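You operate a simulated robot arm through the tools that you are given. There is no shell and no other tool.

The job below is to be done with a simulated robot arm. You get a single attempt, and the scene is never put back.

TASK
Switch the machine off and put the red knob plate in the upper drawer.
Fine: vacuum lever off, then power knob off, before the plate goes away; close the drawer and pull the slotted lid shut.

Only the result counts: the job must be done as asked and must still hold three seconds after the hand-in. Knocking over, shifting, dropping, spilling or breaking anything else fails it. Lids that push on must go on centred and level and be pressed home; caps that screw on are set level and turned clockwise until they are tight.

THE ROBOT
A 7-joint arm with a three-finger gripper, fixed in place. Base frame: the origin is on the floor under the middle of its stand, x ahead of it, y to its left, z up. Units: mm, rad, N and s.
It reaches about 1342 mm from its shoulder. Its first joint turns from -2.897 to 2.897 rad. Payload 2.69 kg.
The tool frame sits at the grasp point between the pads (the TCP): z along the fingers, y along the line on which they close. The tips reach 30 mm beyond it. The gripper opens to 128 mm; its body begins 117 mm behind the TCP.
Orientation is that of the tool frame in the base frame, as [roll, pitch, yaw] about the fixed x, y, z axes, in that order (R = Rz(yaw) Ry(pitch) Rx(roll)). With the fingers straight down and closing along the base's y, the tool's x points along the base's -x, its y along +y and its z along -z.

THE INTERFACE
- The arm moves only by the tool step_arm. Its argument "moves" is text: rows parted by semicolons, each of 7 numbers parted by spaces: the shift along the tool's x, y, z in mm, then the turn, a rotation vector about the tool's x, y, z in rad, then the opening in per cent of the stroke, from 0 (shut) to 100 (fully open). In form: tx ty tz rx ry rz jaw; .... A call has 1 to 20 rows; each row is the pose to reach, as a shift and turn from the pose commanded when the call began, along the tool's axes at that moment. Each row takes 0.2 s and may step no farther than 50 mm and 0.15 rad from the row before; otherwise, or with a gripper value out of range, the whole call is refused. A pose out of reach is approached as far as the arm can. The call stops where the force on the tool passes 50 N (or 10 N more than at its start, if that is more) or the arm is blocked; 0.2 s more then pass. The fingers move at their own pace (about 127 mm/s each) and stop on an object; they squeeze with about 45 N. The grip force told is the motor's: it shows also when the fingers shut on nothing. Time passes only in rows, and 0.2 s behind the last, so rows that repeat a pose let the fingers close. It gives the time, the measured TCP pose, the force on the tool (base axes), the opening and the grip force at its end, in the units of the frame above (readings bear some noise), with the torque about the TCP (base axes, N m) and any sound that the robot's microphone picked up.
- Cameras (640 x 400 px; columns grow to the right, rows downward): "scene" is fixed at [51.6, -499.8, 1677.8]; the picture's right is [0.55, -0.84, 0.00], its down [-0.58, -0.38, -0.72] and it looks along [0.60, 0.39, -0.70] (base axes); focal length 271 px, centre (320, 200). "wrist" rides on the gripper at [58, 54, -131] in the tool frame; the picture's right is [-0.68, 0.74, 0.00], its down [-0.62, -0.57, -0.55] and it looks along [-0.40, -0.37, 0.84] (tool axes); focal length 234 px, centre (320, 200).
- snapshot(camera): a new picture of that camera. It takes no simulated time.
- slide_trunk(by): moves the trunk up (or, below 0, down) by that many mm; the arm rides with it, the base frame stays. It gives what a move gives, with no picture.
- locate(camera, pixels): for up to 12 pixels [column, row] of the newest picture of that camera ("zoom" is the newest enlarged one), the place [x, y, z] in the base frame of the surface seen there, good to about 2 mm. It takes no simulated time.
- close_up(camera, box): a new picture of the part [left, top, right, bottom] of that camera's present view, enlarged. It takes no simulated time.
- hand_in(): hands the job in; it is judged then, once.

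Unless the task says otherwise, let go and move clear before handing in.

The tools are called after "Request:" by a JSON object that holds its "op" and its "data". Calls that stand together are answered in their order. step_arm: Moves the arm, as the interface text tells. Its arguments: {"type":"object","properties":{"moves":{"type":"string"}},"required":["moves"]} The other tools are called the same way: slide_trunk (by) moves the trunk up or down; snapshot (camera) takes a picture; locate (camera, pixels) gives the place of the surface under pixels of a picture; close_up (camera, box) takes an enlarged picture of a part of a camera's view; hand_in () hands the job in.

At the start:

```text
clock: 0.0
eef_pos: [566.5, -69.7, 1404.9]
tcp_rot: [-3.141, -0.002, 3.141]
wrist_force: [0.6, 0.3, 0.1]
torque: [0.01, -0.02, -0.03]
opening: 128.0
finger_force: 0.1
trunk travel left (down, up): [-200.0, 150.0]
```

scene: 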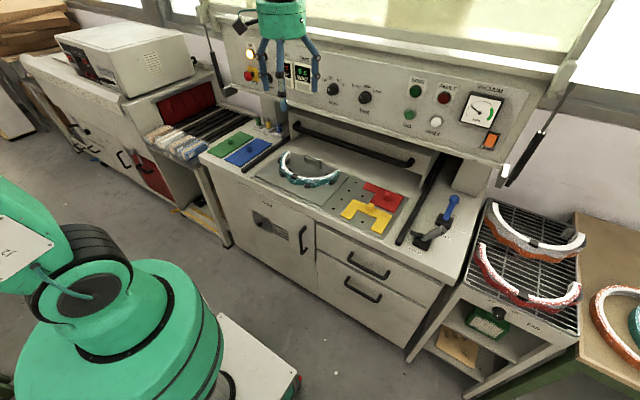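
wrist: 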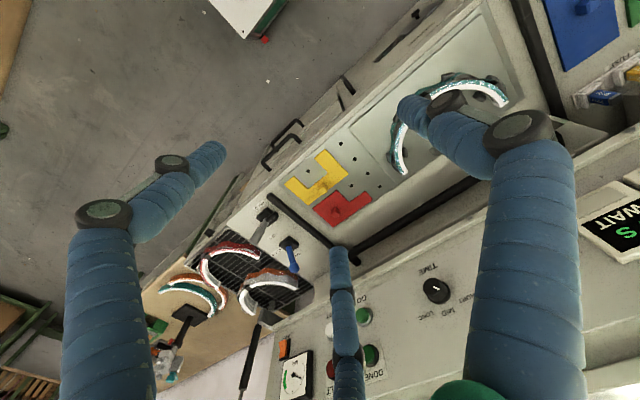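

The scene shows a vacuum forming machine with a control panel, a red plate near (383,195), drawers at (365,265) and (360,290), and a blue-handled lever near (450,210). I'll take close-ups first to identify the parts.

Request:
{"op": "close_up", "data": {"camera": "scene", "box": [230, 40, 390, 140]}}

Request:
{"op": "close_up", "data": {"camera": "scene", "box": [390, 60, 550, 160]}}

Request:
{"op": "close_up", "data": {"camera": "scene", "box": [340, 160, 500, 260]}}

Request:
{"op": "close_up", "data": {"camera": "scene", "box": [230, 180, 470, 330]}}

Request:
{"op": "close_up", "data": {"camera": "scene", "box": [240, 110, 440, 235]}}

```text
4.00 times, centred on (310, 90) of scene
```

zoom: 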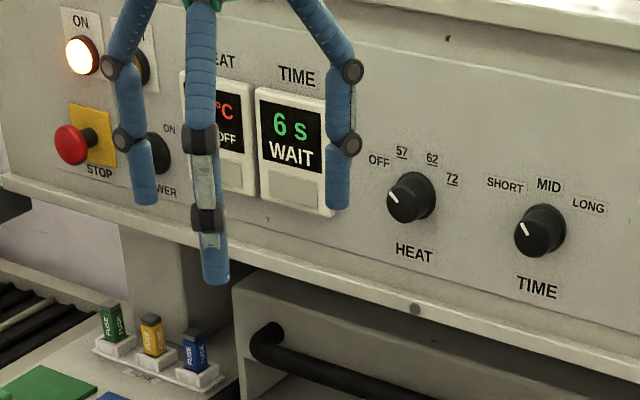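

```text
4.00 times, centred on (470, 110) of scene
```

zoom: 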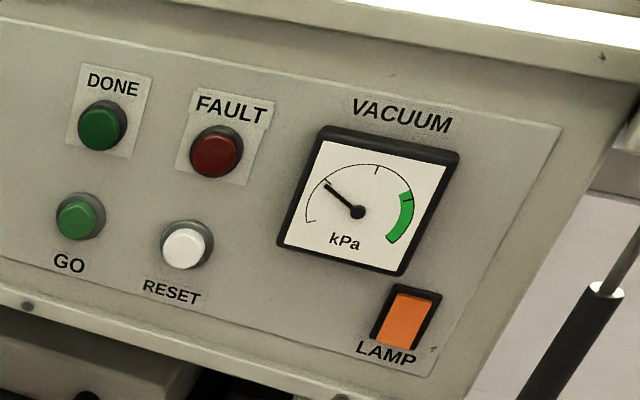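

```text
4.00 times, centred on (420, 210) of scene
```

zoom: 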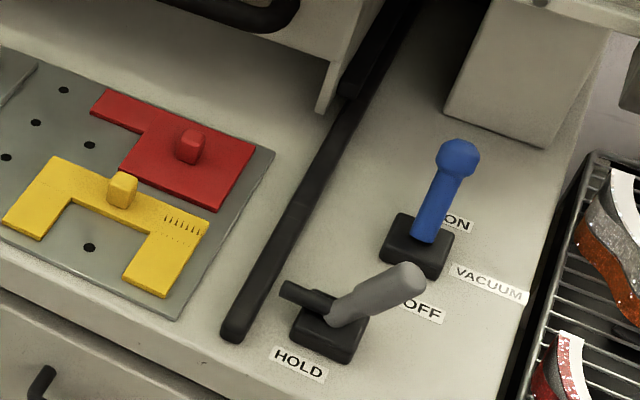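

```text
2.67 times, centred on (350, 255) of scene
```

zoom: 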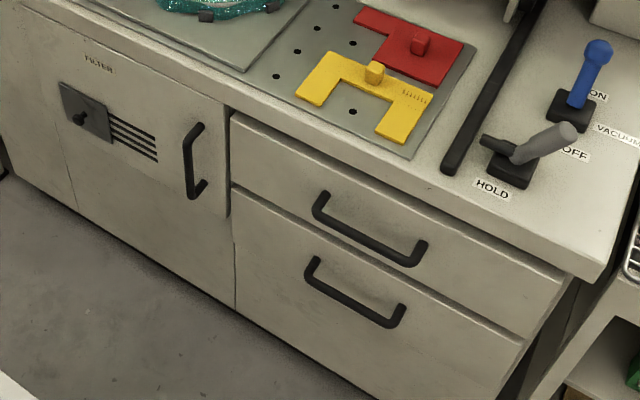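

```text
3.20 times, centred on (340, 172) of scene
```

zoom: 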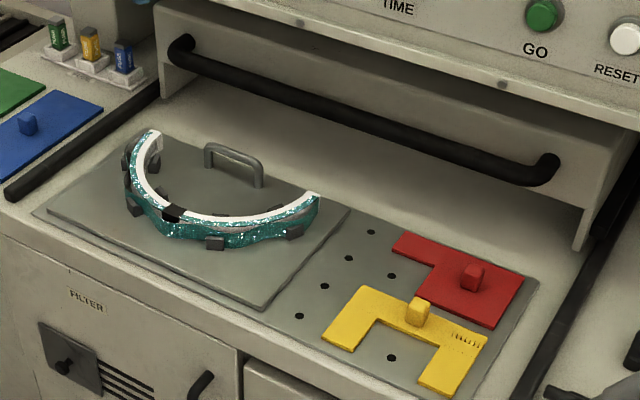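

The close-ups show the POWER knob hidden behind the gripper, a blue VACUUM lever at ON, and a FILTER panel at scene (275,225) with a knobbed plate beside slots. I'll zoom in further on the filter, drawers and other candidates for the "slotted lid".

Request:
{"op": "close_up", "data": {"camera": "scene", "box": [235, 190, 331, 250]}}

Request:
{"op": "close_up", "data": {"camera": "scene", "box": [130, 70, 290, 170]}}

Request:
{"op": "close_up", "data": {"camera": "scene", "box": [20, 30, 244, 170]}}

Request:
{"op": "close_up", "data": {"camera": "scene", "box": [400, 180, 640, 330]}}

Request:
{"op": "close_up", "data": {"camera": "wrist", "box": [160, 100, 400, 250]}}

Request:
{"op": "close_up", "data": {"camera": "scene", "box": [400, 280, 592, 400]}}

```text
6.67 times, centred on (283, 220) of scene
```

zoom: 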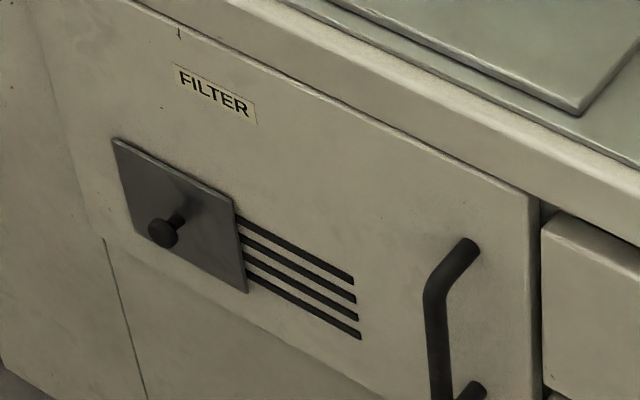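

```text
4.00 times, centred on (210, 120) of scene
```

zoom: 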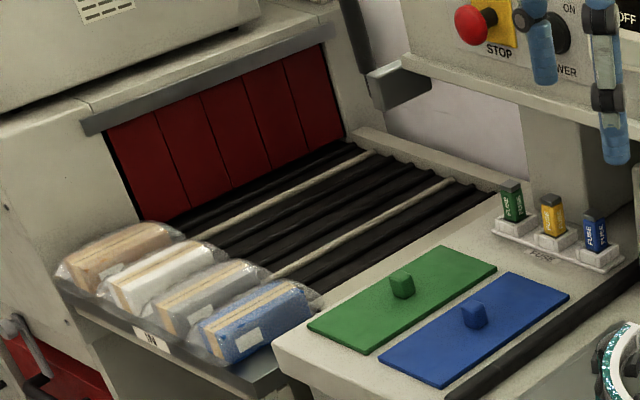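

```text
2.86 times, centred on (132, 100) of scene
```

zoom: 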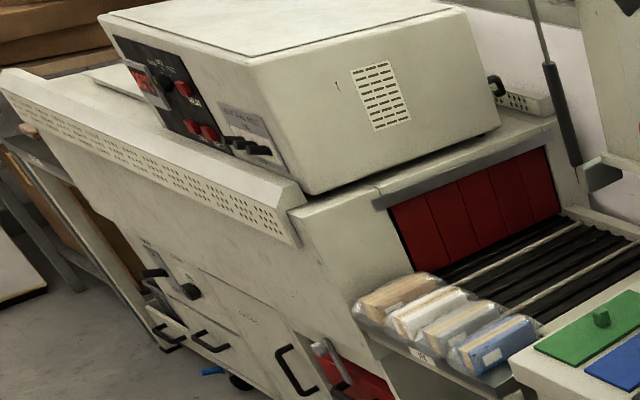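

```text
2.67 times, centred on (520, 255) of scene
```

zoom: 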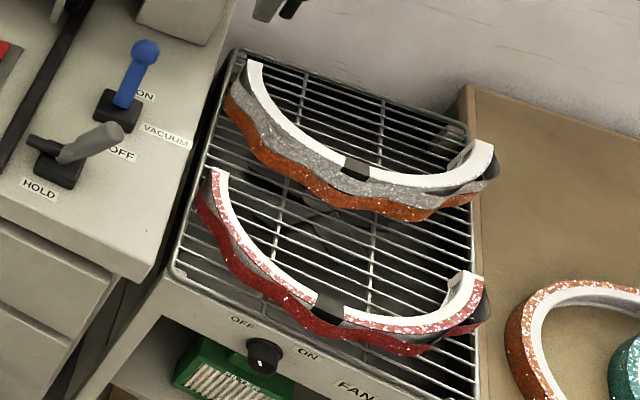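

```text
2.67 times, centred on (280, 175) of wrist
```

zoom: 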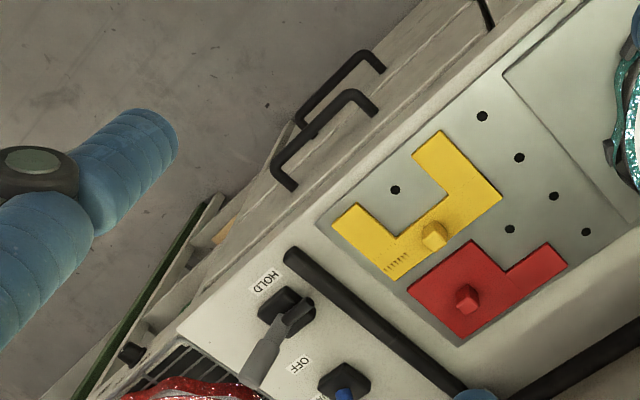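

```text
3.33 times, centred on (496, 340) of scene
```

zoom: 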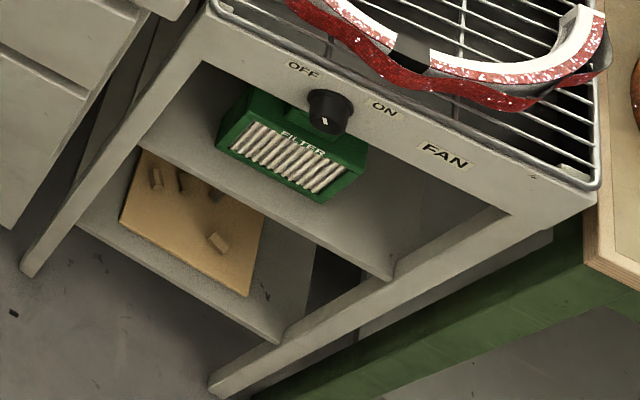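

The likely "slotted lid" is either the FILTER shutter or something inside the drawer, which I'll check later. Next I'll locate the lever, plate, knobs and drawers in the scene picture.

Request:
{"op": "snapshot", "data": {"camera": "scene"}}

Request:
{"op": "locate", "data": {"camera": "scene", "pixels": [[454, 199], [447, 217], [445, 221], [440, 245], [388, 196], [365, 182], [400, 215], [350, 256], [386, 276], [345, 280], [378, 300], [256, 217]]}}

Request:
{"op": "locate", "data": {"camera": "scene", "pixels": [[318, 228], [440, 290], [318, 250], [425, 312], [332, 90], [365, 98], [248, 76], [413, 115], [516, 110], [295, 127], [413, 162], [460, 285]]}}

```text
taken
```

scene: 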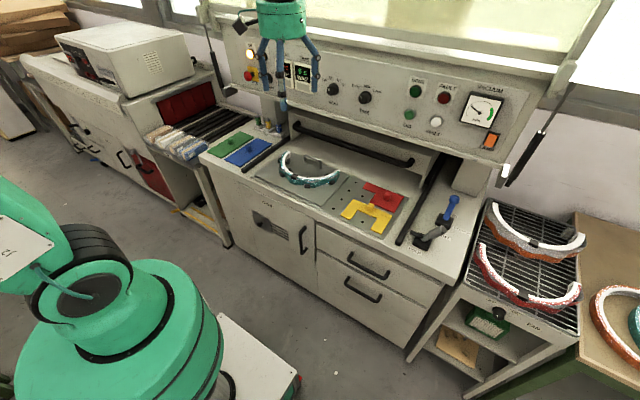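

```text
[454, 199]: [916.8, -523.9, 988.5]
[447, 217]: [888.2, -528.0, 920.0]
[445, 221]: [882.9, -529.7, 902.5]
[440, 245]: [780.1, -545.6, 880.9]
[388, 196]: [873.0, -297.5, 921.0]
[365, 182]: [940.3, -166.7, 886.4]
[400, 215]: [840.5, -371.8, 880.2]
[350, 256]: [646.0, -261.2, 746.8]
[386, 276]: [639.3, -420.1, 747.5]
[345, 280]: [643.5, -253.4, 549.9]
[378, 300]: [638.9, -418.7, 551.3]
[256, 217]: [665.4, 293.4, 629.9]
```

```text
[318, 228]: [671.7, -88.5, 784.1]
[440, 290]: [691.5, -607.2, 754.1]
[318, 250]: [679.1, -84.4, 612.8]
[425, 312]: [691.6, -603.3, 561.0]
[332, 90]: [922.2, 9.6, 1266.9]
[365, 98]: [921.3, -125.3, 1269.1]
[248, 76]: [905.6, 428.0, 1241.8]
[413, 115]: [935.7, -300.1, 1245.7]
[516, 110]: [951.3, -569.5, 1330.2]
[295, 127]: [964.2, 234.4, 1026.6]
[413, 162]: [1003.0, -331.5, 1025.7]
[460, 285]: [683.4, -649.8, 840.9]
```

The machine is aligned with the base axes, with its front at about x 690 and its top at about z 880. I'll zoom in on the vacuum lever area and locate its details.

Request:
{"op": "close_up", "data": {"camera": "scene", "box": [400, 185, 496, 245]}}

Request:
{"op": "close_up", "data": {"camera": "wrist", "box": [230, 190, 326, 250]}}

```text
6.67 times, centred on (448, 215) of scene
```

zoom: 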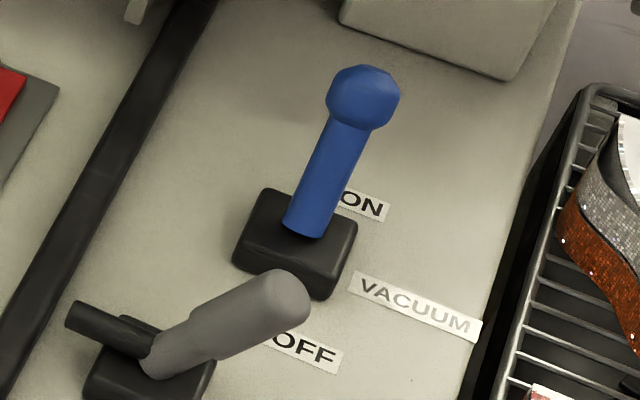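

```text
6.67 times, centred on (278, 220) of wrist
```

zoom: 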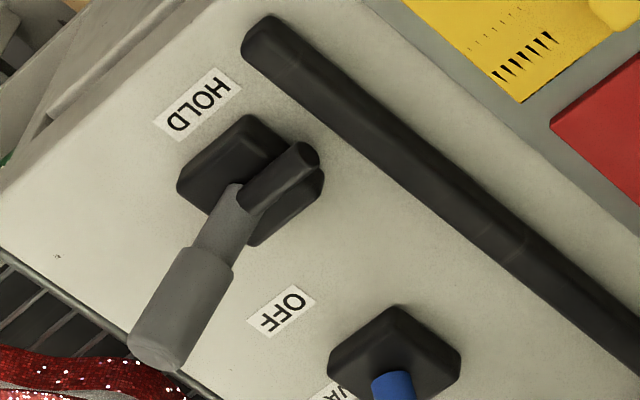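

The lever leans back toward ON, and the OFF label sits in front of its base. I'll take the scene zoom again and locate the lever and HOLD handle points.

Request:
{"op": "close_up", "data": {"camera": "scene", "box": [400, 185, 496, 245]}}

Request:
{"op": "locate", "data": {"camera": "zoom", "pixels": [[362, 95], [335, 100], [395, 95], [365, 68], [340, 150], [306, 215], [270, 195], [240, 260], [350, 235], [380, 207], [320, 352], [285, 295]]}}

Request:
{"op": "locate", "data": {"camera": "zoom", "pixels": [[210, 330], [155, 360], [130, 320], [75, 315], [110, 370], [450, 45], [500, 75], [480, 340], [360, 275], [190, 50]]}}

```text
6.67 times, centred on (448, 215) of scene
```

zoom: 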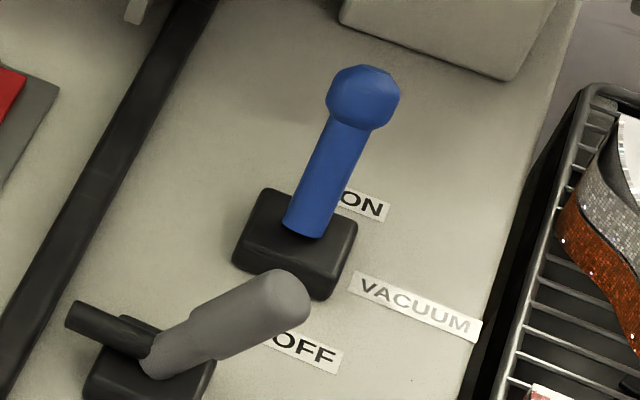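

```text
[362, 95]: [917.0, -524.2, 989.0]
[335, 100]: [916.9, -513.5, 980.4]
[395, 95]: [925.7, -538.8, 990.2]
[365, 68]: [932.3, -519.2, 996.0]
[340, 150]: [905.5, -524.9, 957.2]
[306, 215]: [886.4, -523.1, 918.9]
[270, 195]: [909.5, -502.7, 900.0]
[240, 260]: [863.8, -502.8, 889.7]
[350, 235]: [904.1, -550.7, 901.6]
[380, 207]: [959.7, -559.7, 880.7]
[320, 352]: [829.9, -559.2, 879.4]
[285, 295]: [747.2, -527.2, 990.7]
```

```text
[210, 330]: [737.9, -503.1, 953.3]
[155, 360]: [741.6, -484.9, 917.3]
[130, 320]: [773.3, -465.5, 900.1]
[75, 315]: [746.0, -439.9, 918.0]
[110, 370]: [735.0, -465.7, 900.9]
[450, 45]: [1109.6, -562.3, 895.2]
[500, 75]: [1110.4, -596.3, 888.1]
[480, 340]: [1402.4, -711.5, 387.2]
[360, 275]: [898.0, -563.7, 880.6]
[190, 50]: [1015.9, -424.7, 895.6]
```

The blue ball centre is at about (930,-527,980) and its pivot at about (889,-527). Before moving I'll check the panel's underside edge and the struts and hood at the top of the scene picture.

Request:
{"op": "close_up", "data": {"camera": "scene", "box": [400, 0, 640, 150]}}

Request:
{"op": "close_up", "data": {"camera": "scene", "box": [180, 0, 420, 150]}}

Request:
{"op": "close_up", "data": {"camera": "scene", "box": [420, 110, 532, 180]}}

Request:
{"op": "locate", "data": {"camera": "zoom", "pixels": [[60, 170], [150, 205], [300, 265], [420, 310], [420, 280], [300, 240], [200, 290], [420, 350], [480, 360]]}}

```text
2.67 times, centred on (520, 75) of scene
```

zoom: 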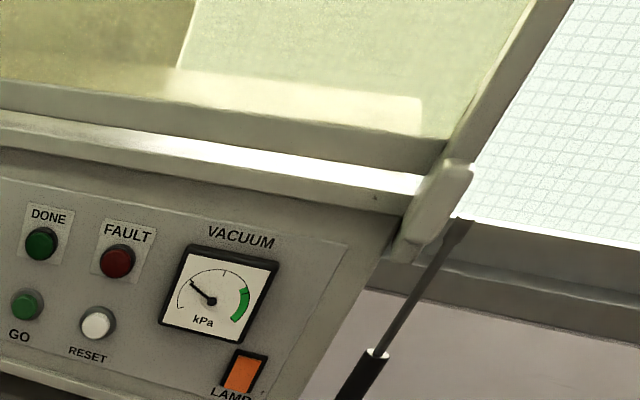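

```text
2.67 times, centred on (300, 75) of scene
```

zoom: 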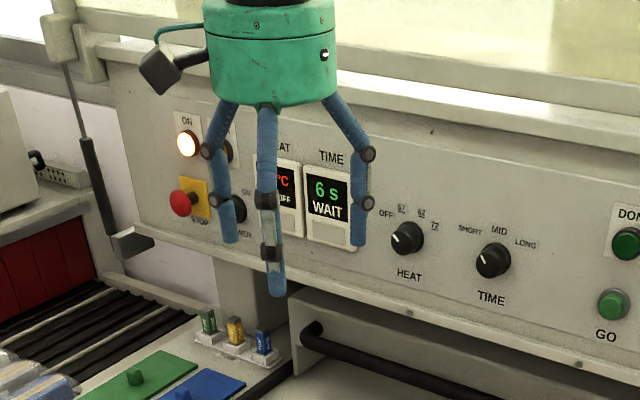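

```text
5.71 times, centred on (476, 145) of scene
```

zoom: 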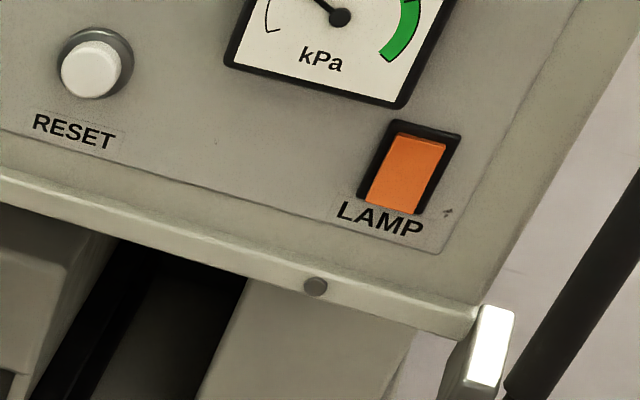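

```text
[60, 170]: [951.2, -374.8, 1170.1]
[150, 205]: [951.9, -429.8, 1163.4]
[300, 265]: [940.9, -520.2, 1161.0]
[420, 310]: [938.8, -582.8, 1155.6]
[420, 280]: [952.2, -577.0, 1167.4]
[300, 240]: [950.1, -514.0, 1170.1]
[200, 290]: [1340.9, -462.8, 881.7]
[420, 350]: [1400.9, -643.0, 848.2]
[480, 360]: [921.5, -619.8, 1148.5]
```

The panel lip bottom is at about z 1155, x 935, so I need a tilted approach to reach the lever under it. I'll move to a tilted stand-off pose in front of the lever, which also clears the view of the POWER knob.

Request:
{"op": "step_arm", "data": {"moves": "-11 -38 13 0 -0.065 0 100; -22 -76 26 0 -0.13 0 100; -33 -114 39 0 -0.196 0 100; -44 -152 52 0 -0.262 0 100; -56 -190 65 0 -0.327 0 100; -67 -229 78 0 -0.393 0 100; -78 -267 90 0 -0.458 0 100; -89 -305 103 0 -0.524 0 100; -100 -343 116 0 -0.589 0 100; -111 -381 129 0 -0.654 0 100; -122 -419 142 0 -0.72 0 100; -133 -457 155 0 -0.785 0 100; -133 -457 155 0 -0.785 0 100"}}

Request:
{"op": "snapshot", "data": {"camera": "scene"}}

Request:
{"op": "snapshot", "data": {"camera": "wrist"}}

Request:
{"op": "close_up", "data": {"camera": "scene", "box": [230, 40, 326, 100]}}

```text
clock: 2.8
eef_pos: [699.6, -527.4, 1250.0]
tcp_rot: [3.141, 0.785, 3.142]
wrist_force: [0.4, -0.4, -0.4]
torque: [0.04, -0.03, 0.09]
opening: 128.1
finger_force: 0.1
trunk travel left (down, up): [-200.0, 150.0]
```

```text
taken
```

scene: 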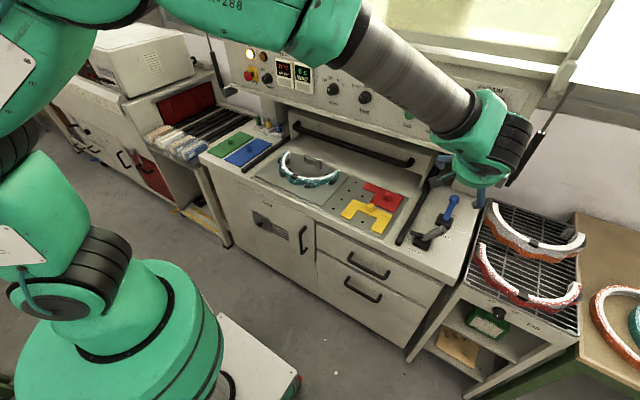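

```text
taken
```

wrist: 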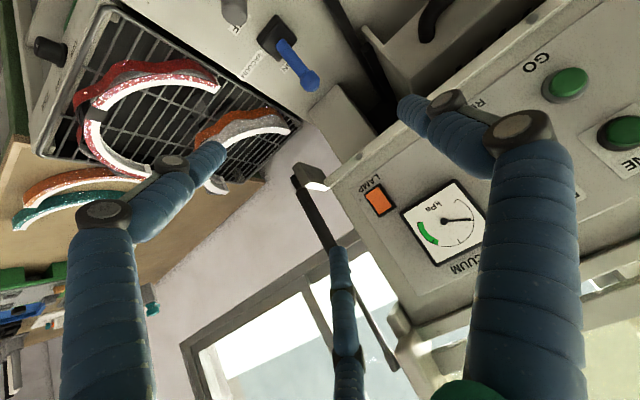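

```text
6.67 times, centred on (278, 70) of scene
```

zoom: 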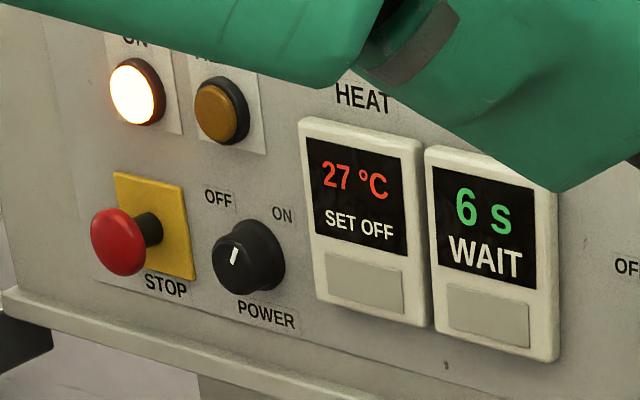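

The POWER knob is now visible in the close-up at (247,257), with OFF at upper left and ON at upper right. The HOLD lever tip at (747,-527,990) is close to the vacuum lever's OFF position, so I'll close the fingers here in free air to see how they fold.

Request:
{"op": "step_arm", "data": {"moves": "0 0 0 0 0 0 0; 0 0 0 0 0 0 0; 0 0 0 0 0 0 0; 0 0 0 0 0 0 0; 0 0 0 0 0 0 0"}}

Request:
{"op": "snapshot", "data": {"camera": "wrist"}}

Request:
{"op": "close_up", "data": {"camera": "scene", "box": [410, 90, 570, 190]}}

```text
clock: 4.0
eef_pos: [698.1, -527.3, 1250.3]
tcp_rot: [-3.141, 0.784, 3.142]
wrist_force: [0.4, -0.1, 0.8]
torque: [-0.01, 0.0, 0.01]
opening: 2.2
finger_force: 31.5
trunk travel left (down, up): [-200.0, 150.0]
```

```text
taken
```

wrist: 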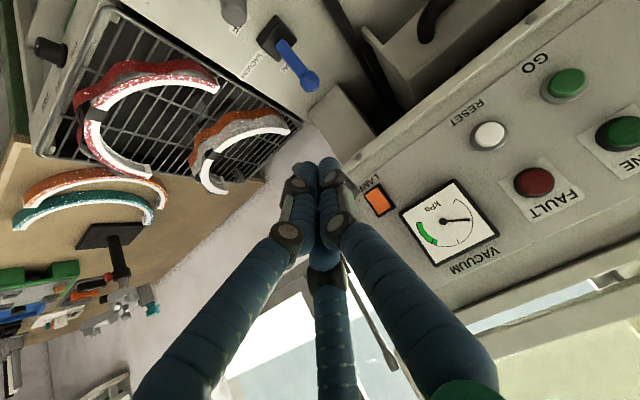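

```text
4.00 times, centred on (490, 140) of scene
```

zoom: 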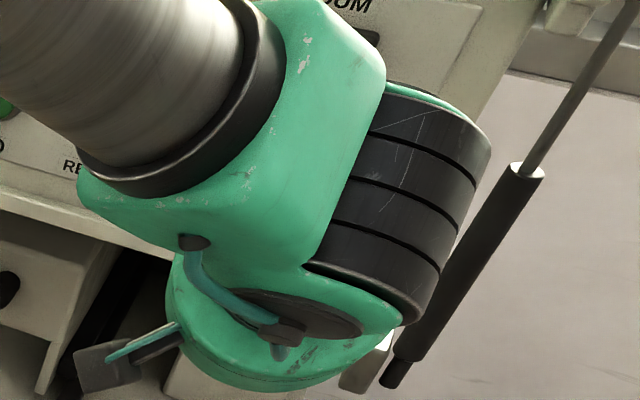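

Closed, the fingers make a narrow cone, so gripping the ball will leave clearance to the HOLD lever. I'll open to 60% and advance along the fingers to about 110 mm short of the blue ball, then check.

Request:
{"op": "step_arm", "data": {"moves": "14 1 40 0 0 0 60; 28 1 85 0 0 0 60; 28 1 130 0 0 0 60; 28 1 175 0 0 0 60; 28 1 220 0 0 0 60; 28 1 245 0 0 0 60; 28 1 245 0 0 0 60"}}

Request:
{"op": "snapshot", "data": {"camera": "wrist"}}

Request:
{"op": "close_up", "data": {"camera": "scene", "box": [390, 120, 550, 220]}}

```text
clock: 5.6
eef_pos: [853.3, -526.0, 1057.7]
tcp_rot: [-3.141, 0.784, 3.14]
wrist_force: [0.5, 0.2, -0.6]
torque: [-0.01, 0.01, 0.0]
opening: 76.9
finger_force: 0.0
trunk travel left (down, up): [-200.0, 150.0]
```

```text
taken
```

wrist: 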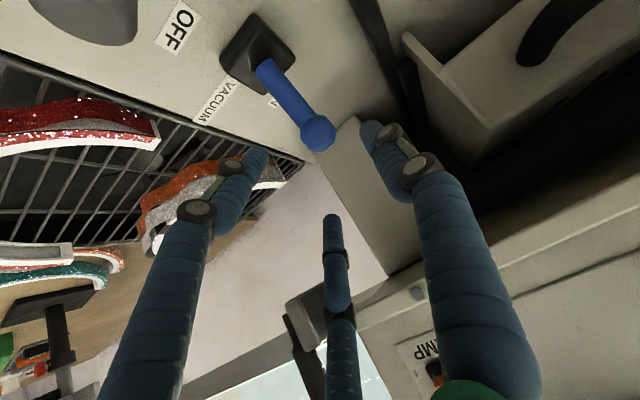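

```text
4.00 times, centred on (470, 170) of scene
```

zoom: 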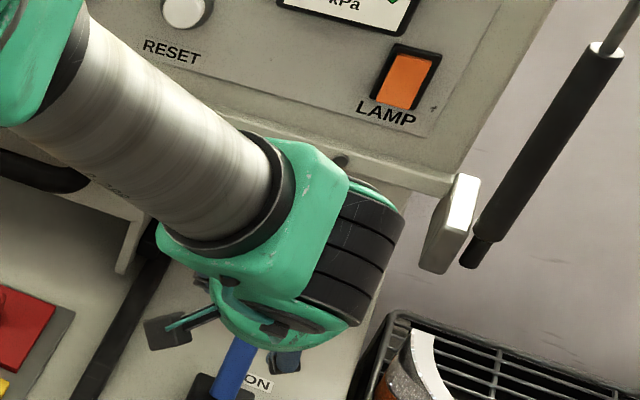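

The ball at wrist (318,132) lies between the open fingers. The forearm is near the panel, so I'll check the clearances with locate before advancing.

Request:
{"op": "locate", "data": {"camera": "zoom", "pixels": [[120, 60], [180, 100], [230, 130], [290, 140], [345, 170], [340, 200], [400, 215], [330, 160], [345, 160], [60, 60], [270, 145], [390, 180]]}}

Request:
{"op": "locate", "data": {"camera": "wrist", "pixels": [[318, 130], [310, 120], [325, 142], [305, 140], [332, 128], [285, 85], [365, 130], [255, 160], [330, 220], [345, 275]]}}

```text
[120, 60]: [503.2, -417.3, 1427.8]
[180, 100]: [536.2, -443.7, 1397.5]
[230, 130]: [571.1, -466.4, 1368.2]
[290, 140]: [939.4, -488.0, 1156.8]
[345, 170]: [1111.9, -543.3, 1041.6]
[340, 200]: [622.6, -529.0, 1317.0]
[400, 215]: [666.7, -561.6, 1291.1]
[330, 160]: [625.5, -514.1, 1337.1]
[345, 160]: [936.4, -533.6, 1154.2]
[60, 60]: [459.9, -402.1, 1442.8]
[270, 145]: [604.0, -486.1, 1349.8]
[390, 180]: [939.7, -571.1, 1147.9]
```

```text
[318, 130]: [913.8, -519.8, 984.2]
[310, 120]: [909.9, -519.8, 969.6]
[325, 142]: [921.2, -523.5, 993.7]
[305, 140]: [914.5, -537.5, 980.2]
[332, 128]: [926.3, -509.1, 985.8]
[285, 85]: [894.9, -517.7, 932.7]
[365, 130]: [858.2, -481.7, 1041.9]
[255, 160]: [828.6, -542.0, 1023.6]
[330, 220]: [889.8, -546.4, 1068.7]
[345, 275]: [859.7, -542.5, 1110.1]
```

The forearm is well clear of the panel, and the ball centre is about (930,-525,976). I'll advance 111 mm along the fingers so the ball is at the TCP, then check before closing.

Request:
{"op": "step_arm", "data": {"moves": "1 0 30 0 0 0 60; 2 0 60 0 0 0 60; 3 0 85 0 0 0 60; 3 0 111 0 0 0 60; 3 0 111 0 0 0 60"}}

Request:
{"op": "snapshot", "data": {"camera": "wrist"}}

Request:
{"op": "snapshot", "data": {"camera": "scene"}}

```text
clock: 6.8
eef_pos: [930.5, -526.2, 975.4]
tcp_rot: [3.14, 0.781, -3.141]
wrist_force: [0.0, 0.1, -0.5]
torque: [0.02, -0.01, -0.02]
opening: 76.5
finger_force: 0.0
trunk travel left (down, up): [-200.0, 150.0]
```

```text
taken
```

wrist: 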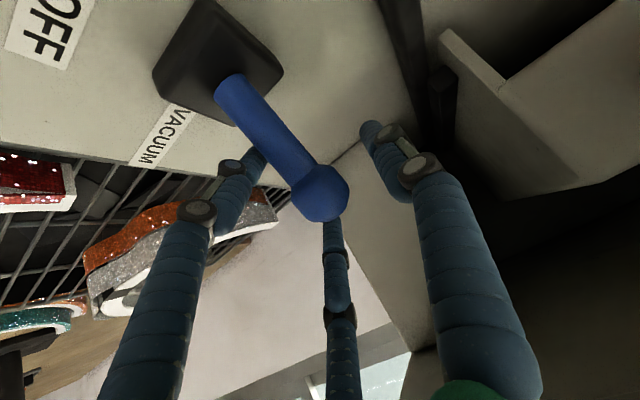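

```text
taken
```

scene: 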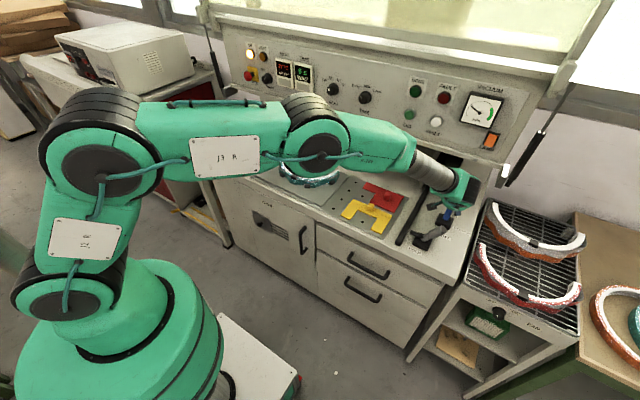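

The ball sits centred between the three fingers, so I'll close on it.

Request:
{"op": "step_arm", "data": {"moves": "0 0 0 0 0 0 30; 0 0 0 0 0 0 0; 0 0 0 0 0 0 0; 0 0 0 0 0 0 0"}}

Request:
{"op": "snapshot", "data": {"camera": "wrist"}}

```text
clock: 7.8
eef_pos: [928.7, -529.0, 974.4]
tcp_rot: [-3.142, 0.784, 3.139]
wrist_force: [-15.6, -42.9, -10.6]
torque: [-1.67, 0.55, 0.76]
opening: 40.2
finger_force: 45.8
trunk travel left (down, up): [-200.0, 150.0]
```

```text
taken
```

wrist: 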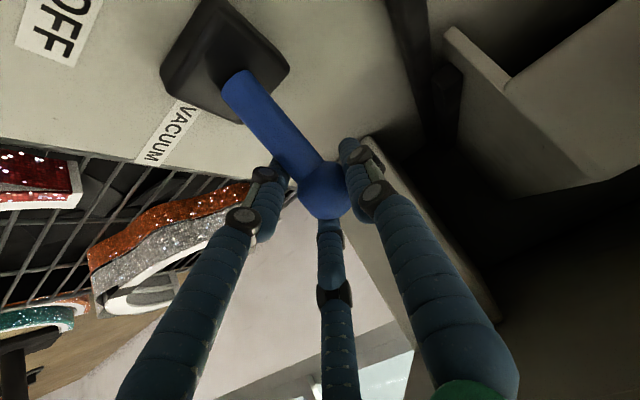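

The grip is closed on the ball (opening 40), but a -43 N side force shows I'm off-centre in y. I'll shift -y a few mm to balance it.

Request:
{"op": "step_arm", "data": {"moves": "0 -3 0 0 0 0 0; 0 -5 0 0 0 0 0; 0 -5 0 0 0 0 0"}}

```text
clock: 8.6
eef_pos: [927.8, -529.1, 974.7]
tcp_rot: [3.14, 0.784, -3.141]
wrist_force: [-21.1, -9.0, -6.7]
torque: [-1.22, 0.56, 0.81]
opening: 40.6
finger_force: 45.0
trunk travel left (down, up): [-200.0, 150.0]
```

The side force is down to -9 N. I'll start moving the ball along its arc toward OFF, going halfway first.

Request:
{"op": "step_arm", "data": {"moves": "2 0 -5 0 0 0 0; 4 0 -10.3 0 0 0 0; 8 0 -18 0 0 0 0; 12.6 0 -24.9 0 0 0 0; 18 0 -31.5 0 0 0 0; 23.4 0 -37.8 0 0 0 0"}}

Request:
{"op": "snapshot", "data": {"camera": "wrist"}}

```text
clock: 10.0
eef_pos: [888.0, -530.6, 989.6]
tcp_rot: [-3.139, 0.789, -3.141]
wrist_force: [21.8, 18.5, 9.5]
torque: [-0.97, -1.78, -0.3]
opening: 40.2
finger_force: 44.5
trunk travel left (down, up): [-200.0, 150.0]
```

```text
taken
```

wrist: 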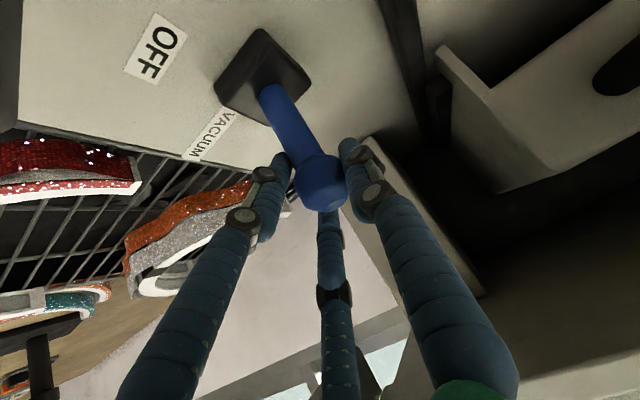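

The lever is following to about upright with moderate resistance. I'll continue along the arc to OFF and slightly past.

Request:
{"op": "step_arm", "data": {"moves": "6 0 -5.8 0 0 0 0; 12.9 0 -10.8 0 0 0 0; 20 0 -15.3 0 0 0 0; 27.6 0 -19.4 0 0 0 0; 33 0 -21.8 0 0 0 0; 37.8 0 -23.4 0 0 0 0; 42 0 -24.8 0 0 0 0; 46.7 0 -25.9 0 0 0 0; 50 0 -26.6 0 0 0 0; 53 0 -27.2 0 0 0 0"}}

Request:
{"op": "snapshot", "data": {"camera": "wrist"}}

Request:
{"op": "snapshot", "data": {"camera": "scene"}}

```text
clock: 11.3
eef_pos: [848.0, -526.0, 979.6]
tcp_rot: [3.136, 0.784, -3.139]
wrist_force: [-0.6, 6.7, 6.0]
torque: [0.85, 1.09, 0.36]
opening: 34.0
finger_force: 45.1
trunk travel left (down, up): [-200.0, 150.0]
stopped in row 6: the force on the tool passed its limit at 59 N (the readings are from after the stop); the commanded pose is now the measured one
```

```text
taken
```

wrist: 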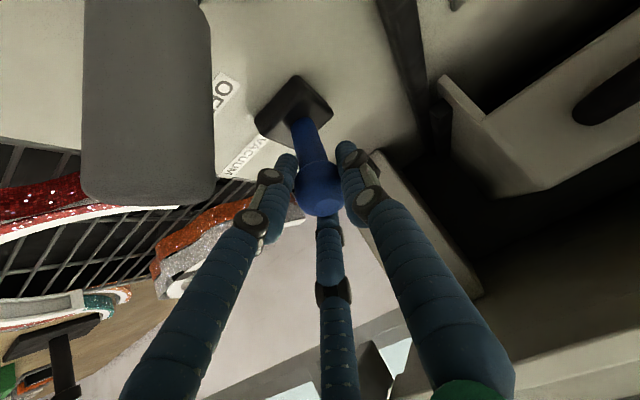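

```text
taken
```

scene: 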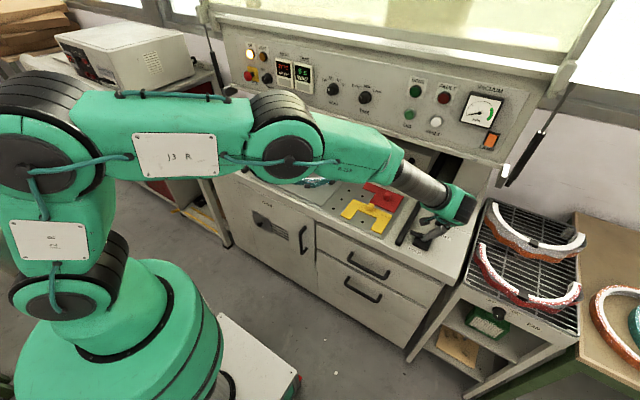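

The move stopped at 59 N with the ball at about (848,-526,979), close to the mirrored OFF position. I'll check the gauge and the lever area to confirm it's the lever stop and not HOLD contact.

Request:
{"op": "close_up", "data": {"camera": "scene", "box": [390, 165, 502, 255]}}

Request:
{"op": "close_up", "data": {"camera": "scene", "box": [450, 75, 530, 155]}}

Request:
{"op": "locate", "data": {"camera": "wrist", "pixels": [[150, 100], [150, 190], [205, 100], [90, 100], [318, 190], [310, 135], [325, 105], [265, 125]]}}

```text
4.44 times, centred on (446, 210) of scene
```

zoom: 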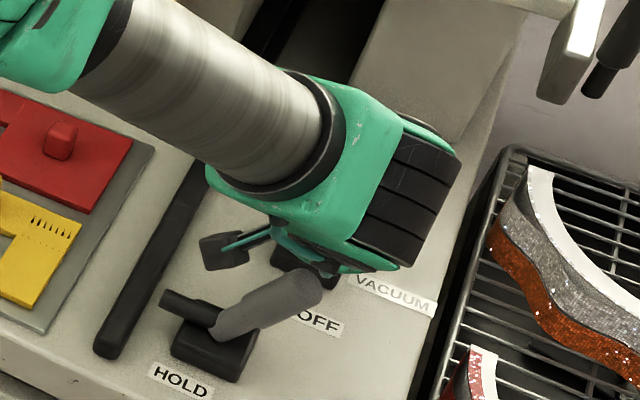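

```text
5.00 times, centred on (490, 115) of scene
```

zoom: 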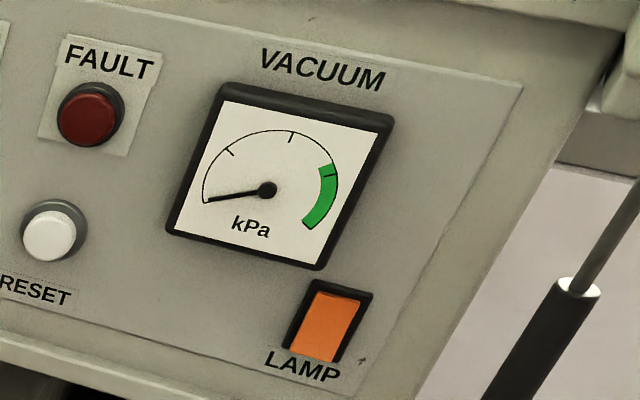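

```text
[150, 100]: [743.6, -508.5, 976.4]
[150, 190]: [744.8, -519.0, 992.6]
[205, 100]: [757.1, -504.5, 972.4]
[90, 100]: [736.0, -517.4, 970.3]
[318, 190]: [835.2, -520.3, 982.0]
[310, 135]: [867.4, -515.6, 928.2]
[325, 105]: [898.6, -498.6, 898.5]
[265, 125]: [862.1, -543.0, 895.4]
```

The gauge needle has dropped to zero, so the vacuum is off. The HOLD handle is close to the lower finger, so I'll measure its tip before opening and retreating.

Request:
{"op": "close_up", "data": {"camera": "scene", "box": [410, 200, 490, 250]}}

Request:
{"op": "locate", "data": {"camera": "zoom", "pixels": [[280, 245], [300, 270], [320, 290], [330, 265], [260, 300], [290, 235], [255, 260], [330, 245], [340, 230], [300, 225]]}}

Request:
{"op": "close_up", "data": {"camera": "wrist", "box": [60, 60, 380, 260]}}

Request:
{"op": "locate", "data": {"camera": "zoom", "pixels": [[60, 250], [180, 285], [290, 260], [370, 310], [400, 245], [350, 360], [430, 230], [420, 300], [300, 230], [220, 295]]}}

```text
8.00 times, centred on (450, 225) of scene
```

zoom: 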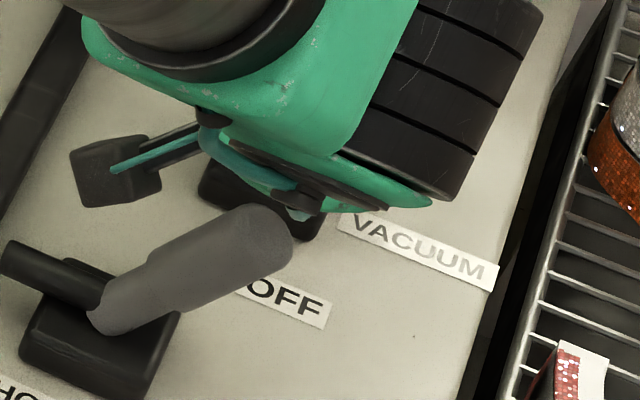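

```text
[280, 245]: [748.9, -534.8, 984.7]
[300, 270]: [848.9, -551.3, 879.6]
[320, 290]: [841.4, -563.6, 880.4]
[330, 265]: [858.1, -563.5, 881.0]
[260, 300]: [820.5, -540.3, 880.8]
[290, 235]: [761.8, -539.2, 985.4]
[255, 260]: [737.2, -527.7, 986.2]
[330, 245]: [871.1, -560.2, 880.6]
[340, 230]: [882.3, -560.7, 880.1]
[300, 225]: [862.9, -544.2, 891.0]
```

```text
2.00 times, centred on (220, 160) of wrist
```

zoom: 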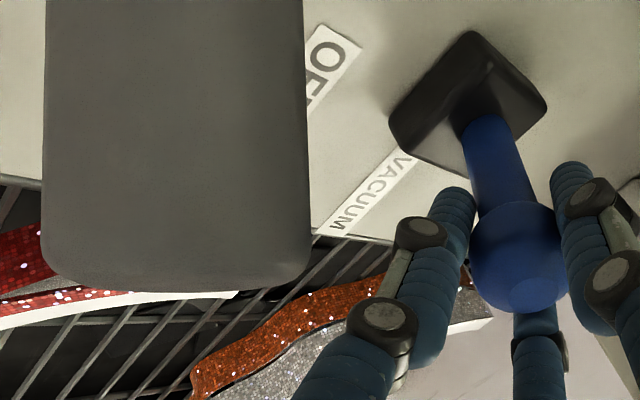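

```text
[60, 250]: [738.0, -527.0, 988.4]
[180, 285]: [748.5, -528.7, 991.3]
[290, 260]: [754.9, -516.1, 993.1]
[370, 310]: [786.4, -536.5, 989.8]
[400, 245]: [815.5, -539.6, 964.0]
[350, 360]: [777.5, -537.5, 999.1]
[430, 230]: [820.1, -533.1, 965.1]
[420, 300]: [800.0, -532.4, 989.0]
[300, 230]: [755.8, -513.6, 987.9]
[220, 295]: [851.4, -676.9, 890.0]
```

There's about 15–20 mm between the lower finger and the HOLD tip. I'll open gently to 42% and retreat straight back along the fingers.

Request:
{"op": "step_arm", "data": {"moves": "0 0 0 0 0 0 42; 0 0 0 0 0 0 42; -2 0 -15 0 0 0 42; -4 0 -35 0 0 0 42; -6 0 -60 0 0 0 42; -10 0 -90 0 0 0 42; -20 0 -125 0 0 0 42; -40 0 -160 0 0 0 42"}}

Request:
{"op": "snapshot", "data": {"camera": "scene"}}

Request:
{"op": "snapshot", "data": {"camera": "wrist"}}

```text
clock: 13.1
eef_pos: [763.0, -528.9, 1120.5]
tcp_rot: [3.135, 0.785, 3.141]
wrist_force: [-0.2, -0.8, -0.5]
torque: [0.0, -0.03, 0.02]
opening: 53.8
finger_force: 0.0
trunk travel left (down, up): [-200.0, 150.0]
```

```text
taken
```

scene: 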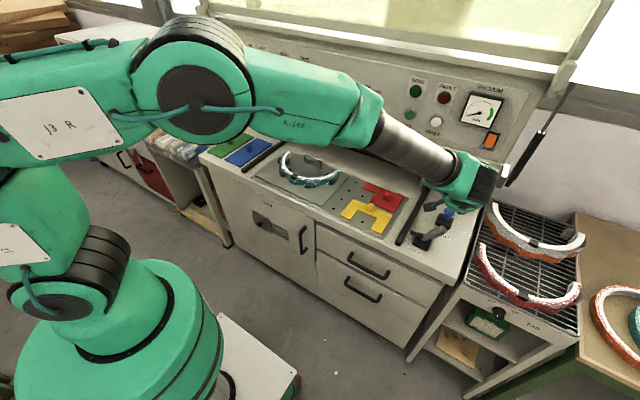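

```text
taken
```

wrist: 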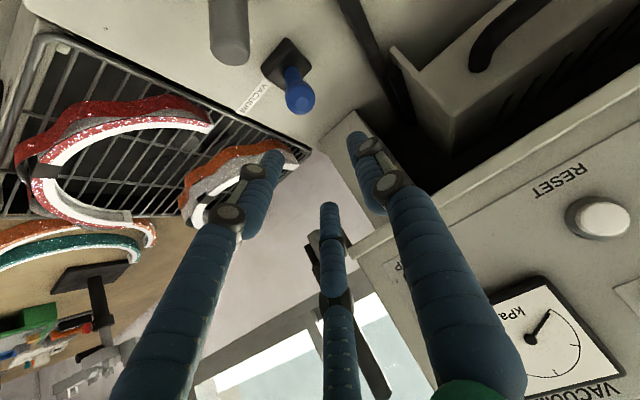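

The vacuum lever stays OFF and the gripper is clear. Next I'll swing left to stand in front of the POWER knob, levelling the gripper to face the panel.

Request:
{"op": "step_arm", "data": {"moves": "-1 30 -20 0 -0.03 0 42; -2 60 -45 0 -0.06 0 42; -3 105 -80 0 -0.09 0 42; -4 150 -110 0 -0.12 0 42; -5 195 -135 0 -0.15 0 42; -6 240 -150 0 -0.18 0 42; -7 285 -160 0 -0.21 0 42; -8 330 -168 0 -0.24 0 42; -9 377 -172 0 -0.27 0 42; -10 425 -172 0 -0.30 0 42; -11 473 -172 0 -0.33 0 42; -12 521 -172 0 -0.36 0 42; -12 569 -172 0 -0.39 0 42; -12 617 -172 0 -0.42 0 42; -12 665 -172 0 -0.45 0 42; -12 713 -172 0 -0.48 0 42; -12 761 -172 0 -0.51 0 42; -12 809 -172 0 -0.54 0 42; -12 840 -172 0 -0.57 0 42; -12 859 -172 0 -0.585 0 42"}}

Request:
{"op": "snapshot", "data": {"camera": "scene"}}

Request:
{"op": "snapshot", "data": {"camera": "wrist"}}

```text
refused: row 3 steps farther than a row can; nothing moved
```

```text
taken
```

scene: 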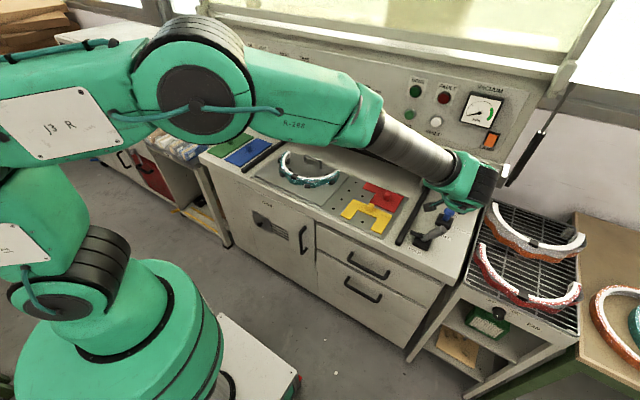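

```text
taken
```

wrist: 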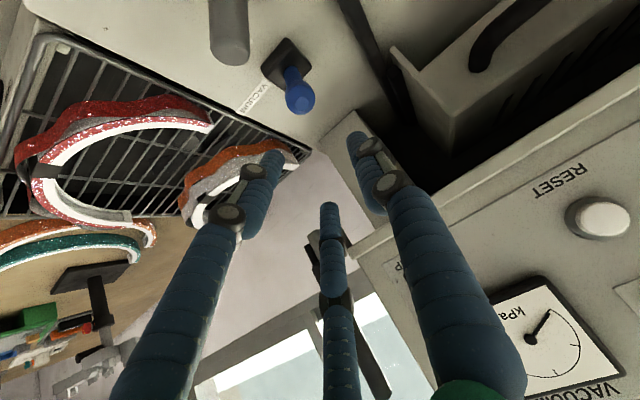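

The move was refused because row 3 stepped too far, so nothing moved. I'll resend it with smaller steps.

Request:
{"op": "step_arm", "data": {"moves": "-1 20 -25 0 -0.03 0 42; -2 50 -55 0 -0.06 0 42; -3 85 -85 0 -0.09 0 42; -4 125 -110 0 -0.12 0 42; -5 165 -130 0 -0.15 0 42; -6 210 -145 0 -0.18 0 42; -7 255 -155 0 -0.21 0 42; -8 300 -165 0 -0.24 0 42; -9 345 -172 0 -0.27 0 42; -10 393 -172 0 -0.30 0 42; -11 441 -172 0 -0.33 0 42; -12 489 -172 0 -0.36 0 42; -12 537 -172 0 -0.39 0 42; -12 585 -172 0 -0.42 0 42; -12 633 -172 0 -0.45 0 42; -12 681 -172 0 -0.48 0 42; -12 729 -172 0 -0.51 0 42; -12 777 -172 0 -0.54 0 42; -12 820 -172 0 -0.57 0 42; -12 859 -172 0 -0.585 0 42"}}

Request:
{"op": "snapshot", "data": {"camera": "scene"}}

Request:
{"op": "snapshot", "data": {"camera": "wrist"}}

```text
clock: 17.3
eef_pos: [592.1, 19.4, 1265.2]
tcp_rot: [3.063, 1.296, 3.13]
wrist_force: [1.2, -1.0, -0.2]
torque: [0.04, 0.0, -0.03]
opening: 53.7
finger_force: 0.1
out of reach, approached as far as the arm can: row 13, 14, 15, 16, 17, 18, 19, 20
trunk travel left (down, up): [-200.0, 150.0]
```

```text
taken
```

scene: 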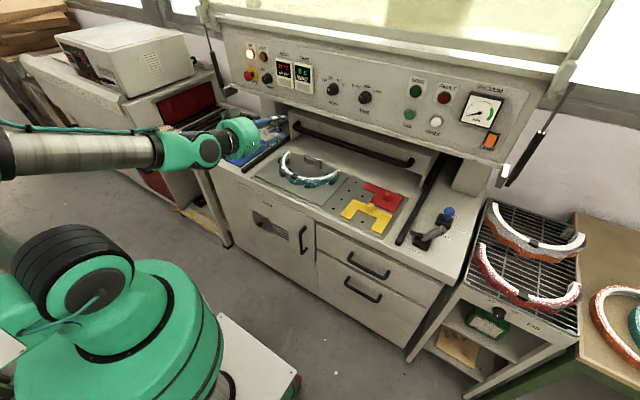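

```text
taken
```

wrist: 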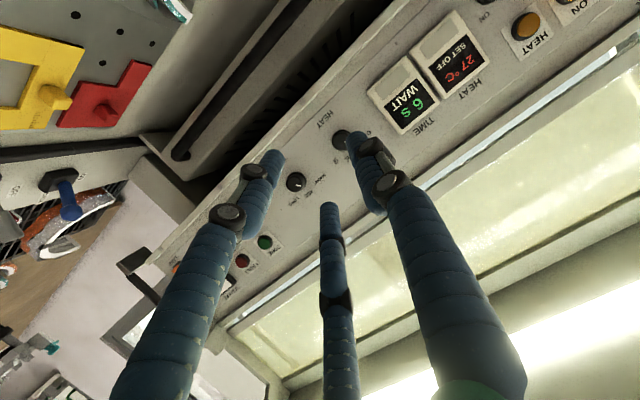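

The arm ran out of reach partway, probably a wrist joint limit while folded close in, and is now at (592,19,1265). I'll send a hold row to see where the commanded pose stands.

Request:
{"op": "step_arm", "data": {"moves": "0 0 0 0 0 0 42"}}

Request:
{"op": "close_up", "data": {"camera": "scene", "box": [230, 40, 326, 100]}}

Request:
{"op": "locate", "data": {"camera": "zoom", "pixels": [[248, 257], [235, 258], [268, 257], [240, 230], [240, 285], [215, 200], [280, 213], [265, 318], [120, 240], [395, 285], [280, 150], [400, 340]]}}

```text
clock: 17.7
eef_pos: [593.0, 19.4, 1266.4]
tcp_rot: [3.063, 1.295, 3.129]
wrist_force: [-0.1, -0.2, -0.7]
torque: [-0.01, -0.02, 0.0]
opening: 53.5
finger_force: 0.0
trunk travel left (down, up): [-200.0, 150.0]
```

```text
6.67 times, centred on (278, 70) of scene
```

zoom: 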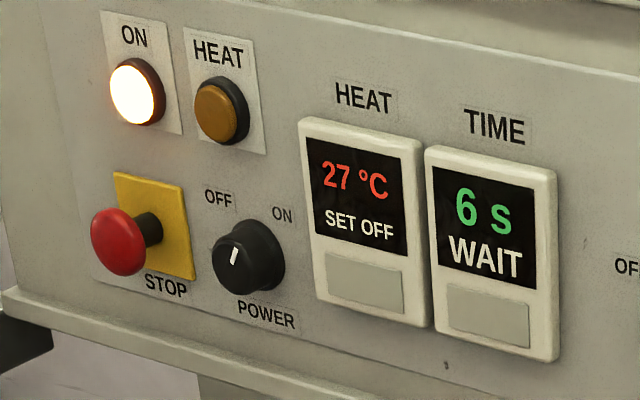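

```text
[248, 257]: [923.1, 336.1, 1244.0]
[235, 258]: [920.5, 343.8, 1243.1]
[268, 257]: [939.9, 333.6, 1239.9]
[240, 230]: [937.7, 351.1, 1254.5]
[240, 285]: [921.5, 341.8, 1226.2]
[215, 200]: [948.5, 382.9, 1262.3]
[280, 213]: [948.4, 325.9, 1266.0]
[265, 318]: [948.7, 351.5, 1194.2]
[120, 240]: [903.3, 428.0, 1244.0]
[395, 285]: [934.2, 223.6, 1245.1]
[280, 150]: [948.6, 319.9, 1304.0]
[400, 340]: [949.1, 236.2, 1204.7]
```

The panel is vertical at x≈948.5, and the POWER knob protrudes to x≈921 near (y≈345, z≈1243). I'll zoom in tightly on the knob to get its centre and pointer angle.

Request:
{"op": "close_up", "data": {"camera": "scene", "box": [256, 66, 280, 92]}}

Request:
{"op": "locate", "data": {"camera": "zoom", "pixels": [[200, 180], [250, 150], [150, 200], [250, 250], [300, 150], [350, 200], [200, 100], [100, 200], [300, 280], [180, 280], [400, 150], [300, 90]]}}

```text
15.38 times, centred on (268, 79) of scene
```

zoom: 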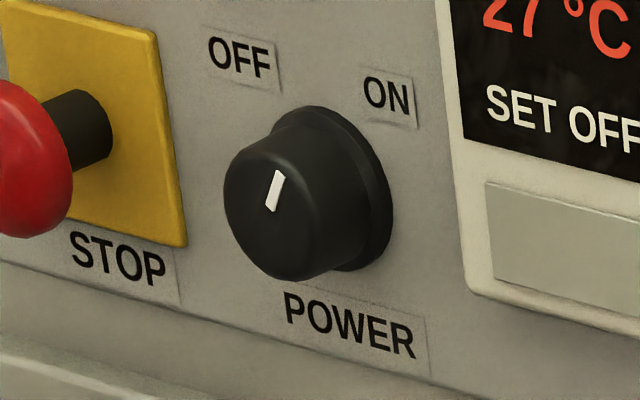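

```text
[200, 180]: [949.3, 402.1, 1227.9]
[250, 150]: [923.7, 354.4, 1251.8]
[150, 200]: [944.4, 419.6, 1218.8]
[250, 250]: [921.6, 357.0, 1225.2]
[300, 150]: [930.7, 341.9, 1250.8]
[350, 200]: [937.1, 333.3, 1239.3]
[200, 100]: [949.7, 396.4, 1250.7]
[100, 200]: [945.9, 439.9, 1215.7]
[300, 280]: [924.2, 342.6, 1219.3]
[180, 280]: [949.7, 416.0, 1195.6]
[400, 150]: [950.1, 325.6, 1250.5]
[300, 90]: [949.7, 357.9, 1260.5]
```

Working from the projection, the knob axis is near (y≈350, z≈1236), and the pointer sits about 33° right of vertical at ON, so it needs roughly a 75° counter-clockwise turn. I'll check the robot's shoulder location to understand the reach limits.

Request:
{"op": "locate", "data": {"camera": "scene", "pixels": [[90, 280], [60, 255], [120, 300], [150, 150], [20, 155], [100, 230], [130, 330], [235, 150], [205, 150]]}}

Request:
{"op": "step_arm", "data": {"moves": "-3 30 30 0 0 0 42; -3 60 60 0 0 0 42; -3 90 90 0 0 0 42; -3 120 120 0 0 0 42; -3 150 150 0 0 0 42"}}

```text
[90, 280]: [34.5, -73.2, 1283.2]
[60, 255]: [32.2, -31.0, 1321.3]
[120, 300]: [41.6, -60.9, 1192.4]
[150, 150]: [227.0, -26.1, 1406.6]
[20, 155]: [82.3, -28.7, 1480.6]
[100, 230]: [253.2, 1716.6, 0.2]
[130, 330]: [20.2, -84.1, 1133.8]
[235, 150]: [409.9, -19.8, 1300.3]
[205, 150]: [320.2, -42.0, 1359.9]
```

```text
clock: 18.9
eef_pos: [595.2, 27.2, 1270.8]
tcp_rot: [3.056, 1.293, 3.13]
wrist_force: [0.1, 0.3, 0.1]
torque: [0.02, -0.03, 0.02]
opening: 53.6
finger_force: 0.0
out of reach, approached as far as the arm can: row 1, 2, 3, 4, 5
trunk travel left (down, up): [-200.0, 150.0]
```

The arm is stuck near a wrist singularity when pointing forward in this pose. I'll pitch the fingers back down first so the wrist unwinds before swinging to the left side.

Request:
{"op": "step_arm", "data": {"moves": "0 0 0 0.011 0.142 0.006 42; 0 0 0 0.022 0.284 0.012 42; 0 0 0 0.034 0.426 0.018 42; 0 0 0 0.045 0.568 0.024 42; 0 0 0 0.056 0.71 0.03 42; 0 0 0 0.067 0.852 0.037 42; 0 0 0 0.078 0.994 0.043 42; 0 0 0 0.078 0.994 0.043 42"}}

```text
clock: 20.9
eef_pos: [563.2, 25.9, 1363.7]
tcp_rot: [-3.132, 0.721, 3.112]
wrist_force: [-2.2, -0.5, -0.2]
torque: [0.01, -0.11, 0.03]
opening: 53.9
finger_force: 0.0
out of reach, approached as far as the arm can: row 5, 6, 7, 8
trunk travel left (down, up): [-200.0, 150.0]
stopped in row 8: the arm was blocked; the commanded pose is now the measured one
```

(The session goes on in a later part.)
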